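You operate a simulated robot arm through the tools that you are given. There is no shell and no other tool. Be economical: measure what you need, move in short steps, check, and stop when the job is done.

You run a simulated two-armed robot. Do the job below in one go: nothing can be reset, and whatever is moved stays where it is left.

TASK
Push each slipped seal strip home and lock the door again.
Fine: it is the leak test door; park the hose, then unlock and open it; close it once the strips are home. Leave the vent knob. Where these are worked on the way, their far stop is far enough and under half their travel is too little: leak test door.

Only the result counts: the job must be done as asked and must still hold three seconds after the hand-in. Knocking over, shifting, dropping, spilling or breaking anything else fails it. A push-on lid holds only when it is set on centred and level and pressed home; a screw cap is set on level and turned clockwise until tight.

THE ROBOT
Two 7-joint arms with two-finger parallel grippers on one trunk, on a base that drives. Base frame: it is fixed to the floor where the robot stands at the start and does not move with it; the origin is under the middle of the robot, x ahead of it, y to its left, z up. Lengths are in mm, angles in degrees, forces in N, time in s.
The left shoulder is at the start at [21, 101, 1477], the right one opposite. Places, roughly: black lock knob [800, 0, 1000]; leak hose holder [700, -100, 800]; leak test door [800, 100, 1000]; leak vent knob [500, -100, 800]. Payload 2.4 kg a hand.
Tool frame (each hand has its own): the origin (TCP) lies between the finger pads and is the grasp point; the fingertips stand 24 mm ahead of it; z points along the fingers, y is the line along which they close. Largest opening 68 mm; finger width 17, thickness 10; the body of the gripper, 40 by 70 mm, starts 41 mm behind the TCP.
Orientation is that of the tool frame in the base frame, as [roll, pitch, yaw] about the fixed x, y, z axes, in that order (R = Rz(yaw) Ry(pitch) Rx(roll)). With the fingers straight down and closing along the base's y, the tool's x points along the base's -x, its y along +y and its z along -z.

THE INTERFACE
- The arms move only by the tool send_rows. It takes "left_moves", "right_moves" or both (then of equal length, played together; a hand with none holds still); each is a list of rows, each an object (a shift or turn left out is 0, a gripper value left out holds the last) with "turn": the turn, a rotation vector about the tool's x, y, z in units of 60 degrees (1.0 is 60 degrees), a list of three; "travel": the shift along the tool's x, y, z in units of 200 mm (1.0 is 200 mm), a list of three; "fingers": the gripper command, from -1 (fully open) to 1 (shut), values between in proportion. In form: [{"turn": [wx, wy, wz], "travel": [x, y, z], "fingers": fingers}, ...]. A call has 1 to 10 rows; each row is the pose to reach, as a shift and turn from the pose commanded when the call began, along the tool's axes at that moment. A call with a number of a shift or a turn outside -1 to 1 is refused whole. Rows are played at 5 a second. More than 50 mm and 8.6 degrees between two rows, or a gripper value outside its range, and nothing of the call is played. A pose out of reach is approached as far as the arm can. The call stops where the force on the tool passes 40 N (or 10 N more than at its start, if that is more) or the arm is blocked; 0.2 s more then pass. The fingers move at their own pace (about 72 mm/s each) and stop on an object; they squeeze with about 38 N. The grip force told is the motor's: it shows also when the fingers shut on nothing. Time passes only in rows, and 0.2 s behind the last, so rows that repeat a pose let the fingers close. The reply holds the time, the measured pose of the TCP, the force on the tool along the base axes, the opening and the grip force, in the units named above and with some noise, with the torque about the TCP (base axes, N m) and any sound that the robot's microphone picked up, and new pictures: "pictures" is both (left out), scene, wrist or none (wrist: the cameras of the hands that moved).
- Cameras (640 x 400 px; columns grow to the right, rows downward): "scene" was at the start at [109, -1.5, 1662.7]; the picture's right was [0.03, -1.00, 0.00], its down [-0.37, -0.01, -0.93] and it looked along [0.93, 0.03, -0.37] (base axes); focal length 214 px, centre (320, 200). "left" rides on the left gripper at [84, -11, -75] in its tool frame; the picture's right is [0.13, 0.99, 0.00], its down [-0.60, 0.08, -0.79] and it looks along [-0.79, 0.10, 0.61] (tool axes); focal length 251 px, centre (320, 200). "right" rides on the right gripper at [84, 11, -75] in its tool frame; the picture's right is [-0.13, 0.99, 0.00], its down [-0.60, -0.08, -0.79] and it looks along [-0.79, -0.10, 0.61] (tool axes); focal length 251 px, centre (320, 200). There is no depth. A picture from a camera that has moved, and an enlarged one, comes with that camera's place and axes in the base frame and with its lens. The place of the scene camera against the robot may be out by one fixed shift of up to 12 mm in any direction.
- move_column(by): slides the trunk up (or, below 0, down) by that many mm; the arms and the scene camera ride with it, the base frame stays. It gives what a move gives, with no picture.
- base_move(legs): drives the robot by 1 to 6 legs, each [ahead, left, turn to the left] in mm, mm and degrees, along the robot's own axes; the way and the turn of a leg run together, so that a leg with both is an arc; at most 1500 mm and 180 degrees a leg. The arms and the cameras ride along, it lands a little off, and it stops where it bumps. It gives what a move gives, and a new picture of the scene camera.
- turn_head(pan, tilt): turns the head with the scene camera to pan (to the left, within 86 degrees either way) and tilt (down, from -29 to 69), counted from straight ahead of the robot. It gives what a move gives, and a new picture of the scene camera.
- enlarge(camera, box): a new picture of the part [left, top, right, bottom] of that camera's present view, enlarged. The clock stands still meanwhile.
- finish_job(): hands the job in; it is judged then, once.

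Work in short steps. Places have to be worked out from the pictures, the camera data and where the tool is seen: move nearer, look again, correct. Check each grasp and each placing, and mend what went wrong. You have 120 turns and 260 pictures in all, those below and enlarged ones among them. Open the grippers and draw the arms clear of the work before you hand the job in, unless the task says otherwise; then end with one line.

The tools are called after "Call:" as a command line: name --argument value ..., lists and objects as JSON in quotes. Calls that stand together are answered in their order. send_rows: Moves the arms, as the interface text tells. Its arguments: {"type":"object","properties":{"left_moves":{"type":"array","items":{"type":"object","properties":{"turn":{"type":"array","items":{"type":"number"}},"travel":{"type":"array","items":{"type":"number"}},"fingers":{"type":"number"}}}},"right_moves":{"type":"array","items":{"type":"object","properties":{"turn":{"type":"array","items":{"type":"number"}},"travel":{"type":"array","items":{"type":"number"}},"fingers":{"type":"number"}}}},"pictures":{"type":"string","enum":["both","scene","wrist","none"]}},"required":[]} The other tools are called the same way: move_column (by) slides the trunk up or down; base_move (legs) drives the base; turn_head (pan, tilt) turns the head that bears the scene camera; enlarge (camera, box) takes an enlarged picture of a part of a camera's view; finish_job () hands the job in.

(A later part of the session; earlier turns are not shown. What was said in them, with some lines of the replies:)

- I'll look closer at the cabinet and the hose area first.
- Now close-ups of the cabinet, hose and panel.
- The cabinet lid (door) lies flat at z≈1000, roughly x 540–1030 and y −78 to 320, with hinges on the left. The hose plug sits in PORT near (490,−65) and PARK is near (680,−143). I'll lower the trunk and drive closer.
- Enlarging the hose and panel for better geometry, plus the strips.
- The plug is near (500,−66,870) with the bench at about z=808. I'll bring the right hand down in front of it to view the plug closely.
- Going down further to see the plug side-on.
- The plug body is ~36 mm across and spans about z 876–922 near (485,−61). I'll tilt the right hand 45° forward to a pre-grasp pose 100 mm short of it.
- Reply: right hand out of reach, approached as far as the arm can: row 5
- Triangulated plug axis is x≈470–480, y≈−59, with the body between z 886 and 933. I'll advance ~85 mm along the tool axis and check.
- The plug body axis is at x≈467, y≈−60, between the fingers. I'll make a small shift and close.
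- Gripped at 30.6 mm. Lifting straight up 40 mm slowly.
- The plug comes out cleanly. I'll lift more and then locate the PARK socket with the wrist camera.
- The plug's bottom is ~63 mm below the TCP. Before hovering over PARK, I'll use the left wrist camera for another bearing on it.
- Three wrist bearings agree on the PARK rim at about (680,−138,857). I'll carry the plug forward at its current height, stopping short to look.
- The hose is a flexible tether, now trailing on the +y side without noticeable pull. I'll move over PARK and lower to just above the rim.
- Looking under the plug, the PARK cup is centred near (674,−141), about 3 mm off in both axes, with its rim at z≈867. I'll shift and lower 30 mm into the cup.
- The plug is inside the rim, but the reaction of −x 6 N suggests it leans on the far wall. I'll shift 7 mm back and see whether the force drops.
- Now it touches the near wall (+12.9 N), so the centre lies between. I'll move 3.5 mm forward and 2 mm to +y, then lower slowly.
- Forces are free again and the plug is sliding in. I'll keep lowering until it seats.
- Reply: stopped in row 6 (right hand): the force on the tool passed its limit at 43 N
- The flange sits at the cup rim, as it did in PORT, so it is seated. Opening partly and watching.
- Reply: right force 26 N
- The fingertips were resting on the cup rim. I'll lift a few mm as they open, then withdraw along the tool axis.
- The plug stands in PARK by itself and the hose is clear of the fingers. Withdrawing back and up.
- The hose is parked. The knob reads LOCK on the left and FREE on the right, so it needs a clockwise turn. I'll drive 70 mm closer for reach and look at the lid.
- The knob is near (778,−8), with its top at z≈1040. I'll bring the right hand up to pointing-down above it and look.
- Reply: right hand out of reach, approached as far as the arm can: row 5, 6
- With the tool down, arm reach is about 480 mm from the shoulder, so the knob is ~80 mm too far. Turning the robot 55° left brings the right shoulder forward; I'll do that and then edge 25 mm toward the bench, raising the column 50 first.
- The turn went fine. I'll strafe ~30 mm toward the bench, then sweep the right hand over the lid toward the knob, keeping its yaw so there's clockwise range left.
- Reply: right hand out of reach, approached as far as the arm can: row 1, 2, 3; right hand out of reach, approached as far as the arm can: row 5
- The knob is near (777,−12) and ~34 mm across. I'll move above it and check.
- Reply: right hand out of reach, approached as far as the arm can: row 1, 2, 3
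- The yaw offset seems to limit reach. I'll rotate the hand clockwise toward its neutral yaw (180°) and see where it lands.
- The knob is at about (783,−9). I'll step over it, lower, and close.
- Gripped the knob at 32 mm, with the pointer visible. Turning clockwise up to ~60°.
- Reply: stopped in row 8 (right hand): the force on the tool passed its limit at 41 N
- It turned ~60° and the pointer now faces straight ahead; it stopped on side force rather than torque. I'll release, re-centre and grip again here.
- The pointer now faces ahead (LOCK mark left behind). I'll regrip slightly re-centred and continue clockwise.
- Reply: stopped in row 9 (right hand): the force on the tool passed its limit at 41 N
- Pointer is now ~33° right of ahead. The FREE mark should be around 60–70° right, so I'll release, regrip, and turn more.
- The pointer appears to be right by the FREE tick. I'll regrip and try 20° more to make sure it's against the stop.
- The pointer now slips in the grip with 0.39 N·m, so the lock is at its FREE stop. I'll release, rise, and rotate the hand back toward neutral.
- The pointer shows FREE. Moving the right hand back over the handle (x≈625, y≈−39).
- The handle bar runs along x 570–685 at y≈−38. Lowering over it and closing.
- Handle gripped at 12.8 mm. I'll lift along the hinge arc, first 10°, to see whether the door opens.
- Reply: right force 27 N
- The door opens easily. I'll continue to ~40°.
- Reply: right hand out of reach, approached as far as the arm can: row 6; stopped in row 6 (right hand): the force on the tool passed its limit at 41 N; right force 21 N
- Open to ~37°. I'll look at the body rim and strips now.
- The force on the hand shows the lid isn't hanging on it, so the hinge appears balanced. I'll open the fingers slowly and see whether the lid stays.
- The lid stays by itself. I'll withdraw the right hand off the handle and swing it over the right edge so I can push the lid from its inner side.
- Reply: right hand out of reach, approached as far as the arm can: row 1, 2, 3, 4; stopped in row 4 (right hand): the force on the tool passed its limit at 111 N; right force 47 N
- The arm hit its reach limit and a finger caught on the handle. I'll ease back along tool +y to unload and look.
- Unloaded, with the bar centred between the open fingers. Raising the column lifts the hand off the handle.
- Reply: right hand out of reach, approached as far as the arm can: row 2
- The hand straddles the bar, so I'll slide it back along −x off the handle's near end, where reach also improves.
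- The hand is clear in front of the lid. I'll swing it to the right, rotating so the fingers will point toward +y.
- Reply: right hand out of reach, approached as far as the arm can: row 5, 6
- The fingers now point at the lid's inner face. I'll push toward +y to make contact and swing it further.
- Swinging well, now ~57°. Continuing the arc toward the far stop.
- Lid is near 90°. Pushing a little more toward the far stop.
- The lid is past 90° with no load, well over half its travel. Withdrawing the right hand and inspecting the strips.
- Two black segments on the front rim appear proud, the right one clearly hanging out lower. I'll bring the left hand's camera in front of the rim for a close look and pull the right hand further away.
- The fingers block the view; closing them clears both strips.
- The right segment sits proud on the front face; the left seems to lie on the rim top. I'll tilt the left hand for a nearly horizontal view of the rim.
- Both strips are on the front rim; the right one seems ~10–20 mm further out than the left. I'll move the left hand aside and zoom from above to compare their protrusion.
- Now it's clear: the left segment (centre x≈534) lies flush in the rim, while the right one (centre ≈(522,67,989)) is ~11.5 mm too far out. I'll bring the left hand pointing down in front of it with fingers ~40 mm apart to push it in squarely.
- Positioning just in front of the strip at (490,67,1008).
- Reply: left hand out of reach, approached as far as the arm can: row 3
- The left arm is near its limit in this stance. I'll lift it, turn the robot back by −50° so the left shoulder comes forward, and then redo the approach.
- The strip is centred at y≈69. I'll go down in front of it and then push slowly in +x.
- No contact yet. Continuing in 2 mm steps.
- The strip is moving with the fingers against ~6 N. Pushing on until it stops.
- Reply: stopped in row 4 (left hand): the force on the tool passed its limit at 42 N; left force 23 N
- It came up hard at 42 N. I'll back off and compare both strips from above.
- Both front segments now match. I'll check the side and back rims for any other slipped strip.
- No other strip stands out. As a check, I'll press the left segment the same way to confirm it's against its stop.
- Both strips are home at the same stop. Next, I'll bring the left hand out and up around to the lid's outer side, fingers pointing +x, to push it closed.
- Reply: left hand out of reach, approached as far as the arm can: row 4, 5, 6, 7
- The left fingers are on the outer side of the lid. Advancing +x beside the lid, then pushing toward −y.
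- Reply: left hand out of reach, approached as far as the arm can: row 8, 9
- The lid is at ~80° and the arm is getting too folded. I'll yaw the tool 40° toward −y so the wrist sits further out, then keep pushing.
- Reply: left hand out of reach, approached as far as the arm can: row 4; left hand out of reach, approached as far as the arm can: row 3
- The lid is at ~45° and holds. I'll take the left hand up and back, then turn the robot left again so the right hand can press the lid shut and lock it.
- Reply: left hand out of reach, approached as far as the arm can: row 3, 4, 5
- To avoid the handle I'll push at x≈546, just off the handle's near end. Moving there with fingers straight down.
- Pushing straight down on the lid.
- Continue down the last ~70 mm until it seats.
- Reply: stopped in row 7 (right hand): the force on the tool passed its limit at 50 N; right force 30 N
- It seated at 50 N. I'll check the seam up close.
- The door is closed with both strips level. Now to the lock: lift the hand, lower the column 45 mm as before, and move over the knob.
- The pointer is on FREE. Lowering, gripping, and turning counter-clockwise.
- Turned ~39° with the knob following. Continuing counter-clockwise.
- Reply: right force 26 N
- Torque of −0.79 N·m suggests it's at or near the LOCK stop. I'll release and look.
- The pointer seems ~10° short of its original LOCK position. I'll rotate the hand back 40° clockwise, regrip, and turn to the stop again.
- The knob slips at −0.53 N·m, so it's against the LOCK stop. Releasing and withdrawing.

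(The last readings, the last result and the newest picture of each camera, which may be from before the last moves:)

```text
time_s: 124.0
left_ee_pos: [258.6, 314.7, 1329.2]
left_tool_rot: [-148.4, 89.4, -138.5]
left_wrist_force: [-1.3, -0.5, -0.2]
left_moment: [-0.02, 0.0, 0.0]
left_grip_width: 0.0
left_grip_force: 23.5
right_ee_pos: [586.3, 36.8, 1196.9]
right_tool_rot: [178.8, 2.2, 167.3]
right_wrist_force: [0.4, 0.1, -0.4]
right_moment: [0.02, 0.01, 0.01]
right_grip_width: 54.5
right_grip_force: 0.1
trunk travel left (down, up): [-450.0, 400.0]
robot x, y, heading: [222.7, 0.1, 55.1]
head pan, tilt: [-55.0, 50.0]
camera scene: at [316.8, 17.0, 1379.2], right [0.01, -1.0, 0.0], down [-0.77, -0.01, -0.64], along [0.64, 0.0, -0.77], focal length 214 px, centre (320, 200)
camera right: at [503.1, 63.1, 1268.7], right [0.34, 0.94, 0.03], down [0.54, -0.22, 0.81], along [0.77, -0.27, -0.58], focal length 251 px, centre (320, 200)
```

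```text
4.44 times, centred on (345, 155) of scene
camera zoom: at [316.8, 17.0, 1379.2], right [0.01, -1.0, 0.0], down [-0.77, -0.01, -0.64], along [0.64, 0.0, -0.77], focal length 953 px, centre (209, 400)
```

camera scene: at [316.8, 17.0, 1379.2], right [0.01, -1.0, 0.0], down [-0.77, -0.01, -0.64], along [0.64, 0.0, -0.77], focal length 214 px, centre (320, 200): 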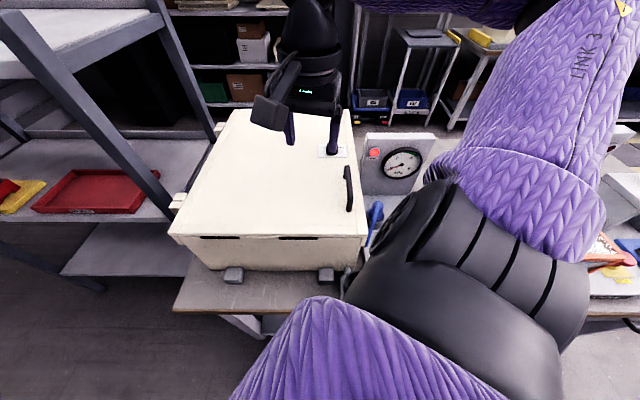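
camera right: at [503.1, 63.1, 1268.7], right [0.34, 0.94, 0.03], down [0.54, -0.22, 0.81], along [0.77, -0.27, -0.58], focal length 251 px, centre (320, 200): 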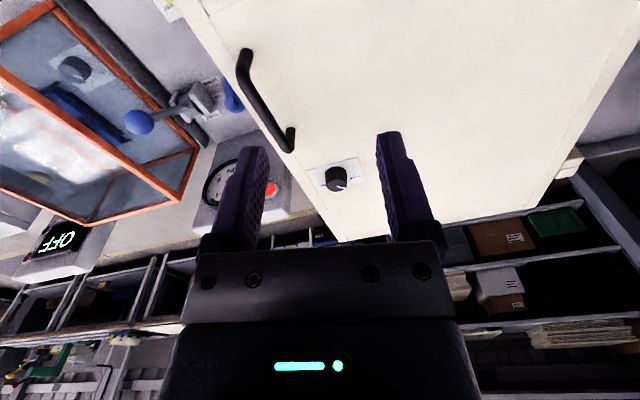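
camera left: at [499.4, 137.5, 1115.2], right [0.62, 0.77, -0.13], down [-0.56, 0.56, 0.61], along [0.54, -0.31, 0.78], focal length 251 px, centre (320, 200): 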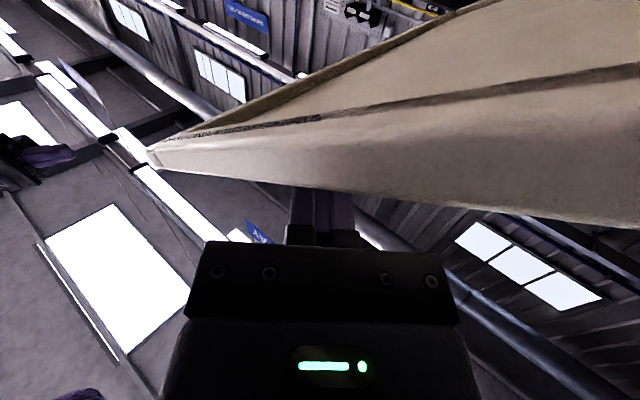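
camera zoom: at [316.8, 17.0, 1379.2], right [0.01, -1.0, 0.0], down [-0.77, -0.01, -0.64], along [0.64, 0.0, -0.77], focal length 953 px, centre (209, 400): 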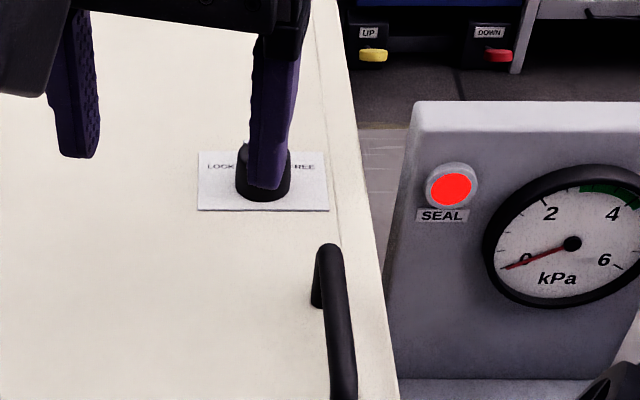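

Call:
enlarge --camera "right" --box '[290, 140, 390, 210]'

Call:
send_rows --right_moves '[{"travel": [0.1, -0.2, -0.1], "fingers": -1}, {"travel": [0.2, -0.4, -0.2]}, {"travel": [0.3, -0.6, -0.3]}, {"travel": [0.4, -0.8, -0.4]}, {"travel": [0.45, -1.0, -0.5]}]' --left_moves '[{"fingers": -1}, {"fingers": -1}, {"fingers": -1}, {"fingers": -1}, {"fingers": -1}]' --pictures "scene"

Call:
enlarge --camera "scene" --box '[290, 110, 400, 200]'

```text
5.71 times, centred on (340, 175) of right
camera zoom: at [503.1, 63.1, 1268.7], right [0.34, 0.94, 0.03], down [0.54, -0.22, 0.81], along [0.77, -0.27, -0.58], focal length 1437 px, centre (206, 343)
```

zoom: 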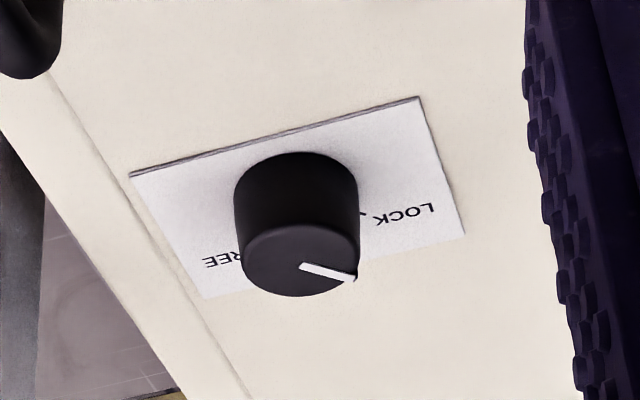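

```text
time_s: 125.2
left_ee_pos: [259.3, 315.2, 1329.2]
left_tool_rot: [-152.1, 89.4, -142.3]
left_wrist_force: [1.3, 0.5, 0.0]
left_moment: [-0.01, 0.03, -0.01]
left_grip_width: 67.9
left_grip_force: 0.1
right_ee_pos: [464.8, -116.8, 1276.2]
right_tool_rot: [178.8, 2.0, 167.5]
right_wrist_force: [0.7, 0.0, 0.3]
right_moment: [0.0, 0.0, 0.01]
right_grip_width: 67.6
right_grip_force: 0.1
right hand out of reach, approached as far as the arm can: row 5
trunk travel left (down, up): [-450.0, 400.0]
robot x, y, heading: [224.3, 2.6, 55.4]
head pan, tilt: [-55.0, 50.0]
camera scene: at [318.4, 17.2, 1379.1], right [0.01, -1.0, 0.0], down [-0.77, -0.01, -0.64], along [0.64, 0.0, -0.77], focal length 214 px, centre (320, 200)
```

scene: 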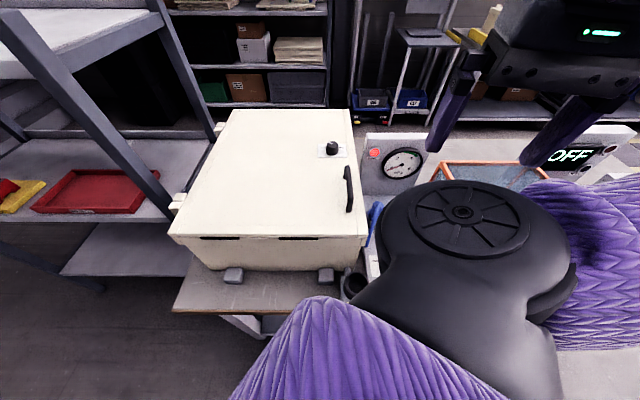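

```text
4.44 times, centred on (345, 155) of scene
camera zoom: at [318.4, 17.2, 1379.1], right [0.01, -1.0, 0.0], down [-0.77, -0.01, -0.64], along [0.64, 0.0, -0.77], focal length 953 px, centre (209, 400)
```

zoom: 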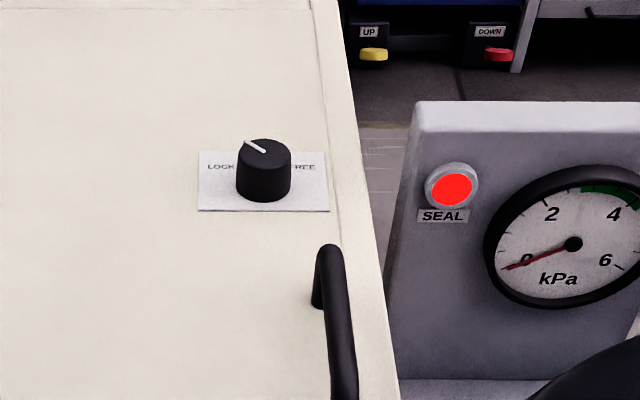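

The knob pointer matches its original LOCK position. One last look at the parked hose before handing in.

Call:
enlarge --camera "right" --box '[160, 0, 480, 200]'

Call:
enlarge --camera "scene" --box '[160, 190, 400, 310]'

```text
2.00 times, centred on (320, 100) of right
camera zoom: at [382.8, -89.5, 1348.8], right [0.34, 0.94, 0.03], down [0.54, -0.22, 0.81], along [0.77, -0.26, -0.58], focal length 503 px, centre (320, 400)
```

zoom: 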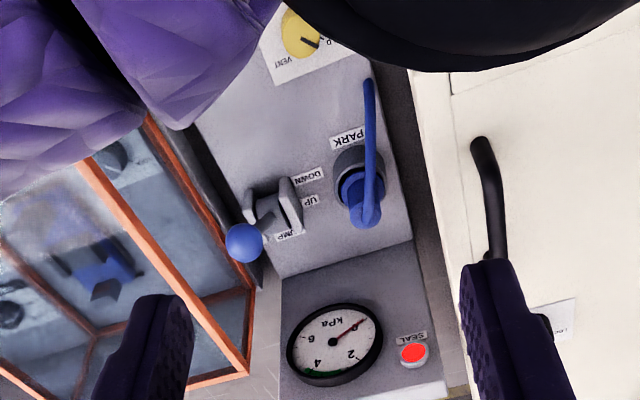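

```text
2.67 times, centred on (280, 250) of scene
camera zoom: at [318.4, 17.2, 1379.1], right [0.01, -1.0, 0.0], down [-0.77, -0.01, -0.64], along [0.64, 0.0, -0.77], focal length 572 px, centre (427, 67)
```

zoom: 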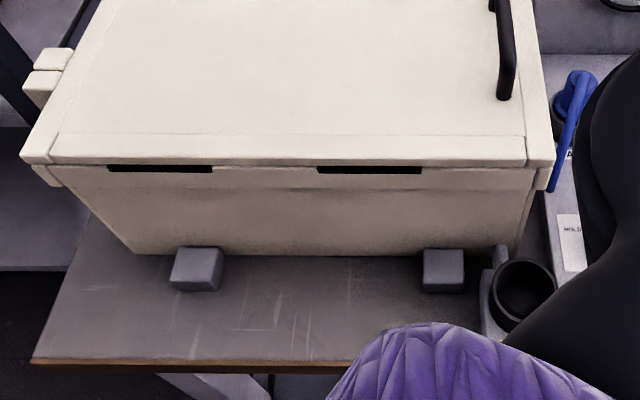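

The hose is parked, the vent knob is untouched, both strips are flush, and the door is closed and locked. The grippers are open and the arms are clear, so I'm handing in.

Call:
finish_job

```text
The job is handed in.
```

The slipped seal strip is pushed home, and the leak test door is closed and locked; the hose is in PARK and the vent knob was left alone. Only one strip had slipped; I pressed the second to check, and it was already home.
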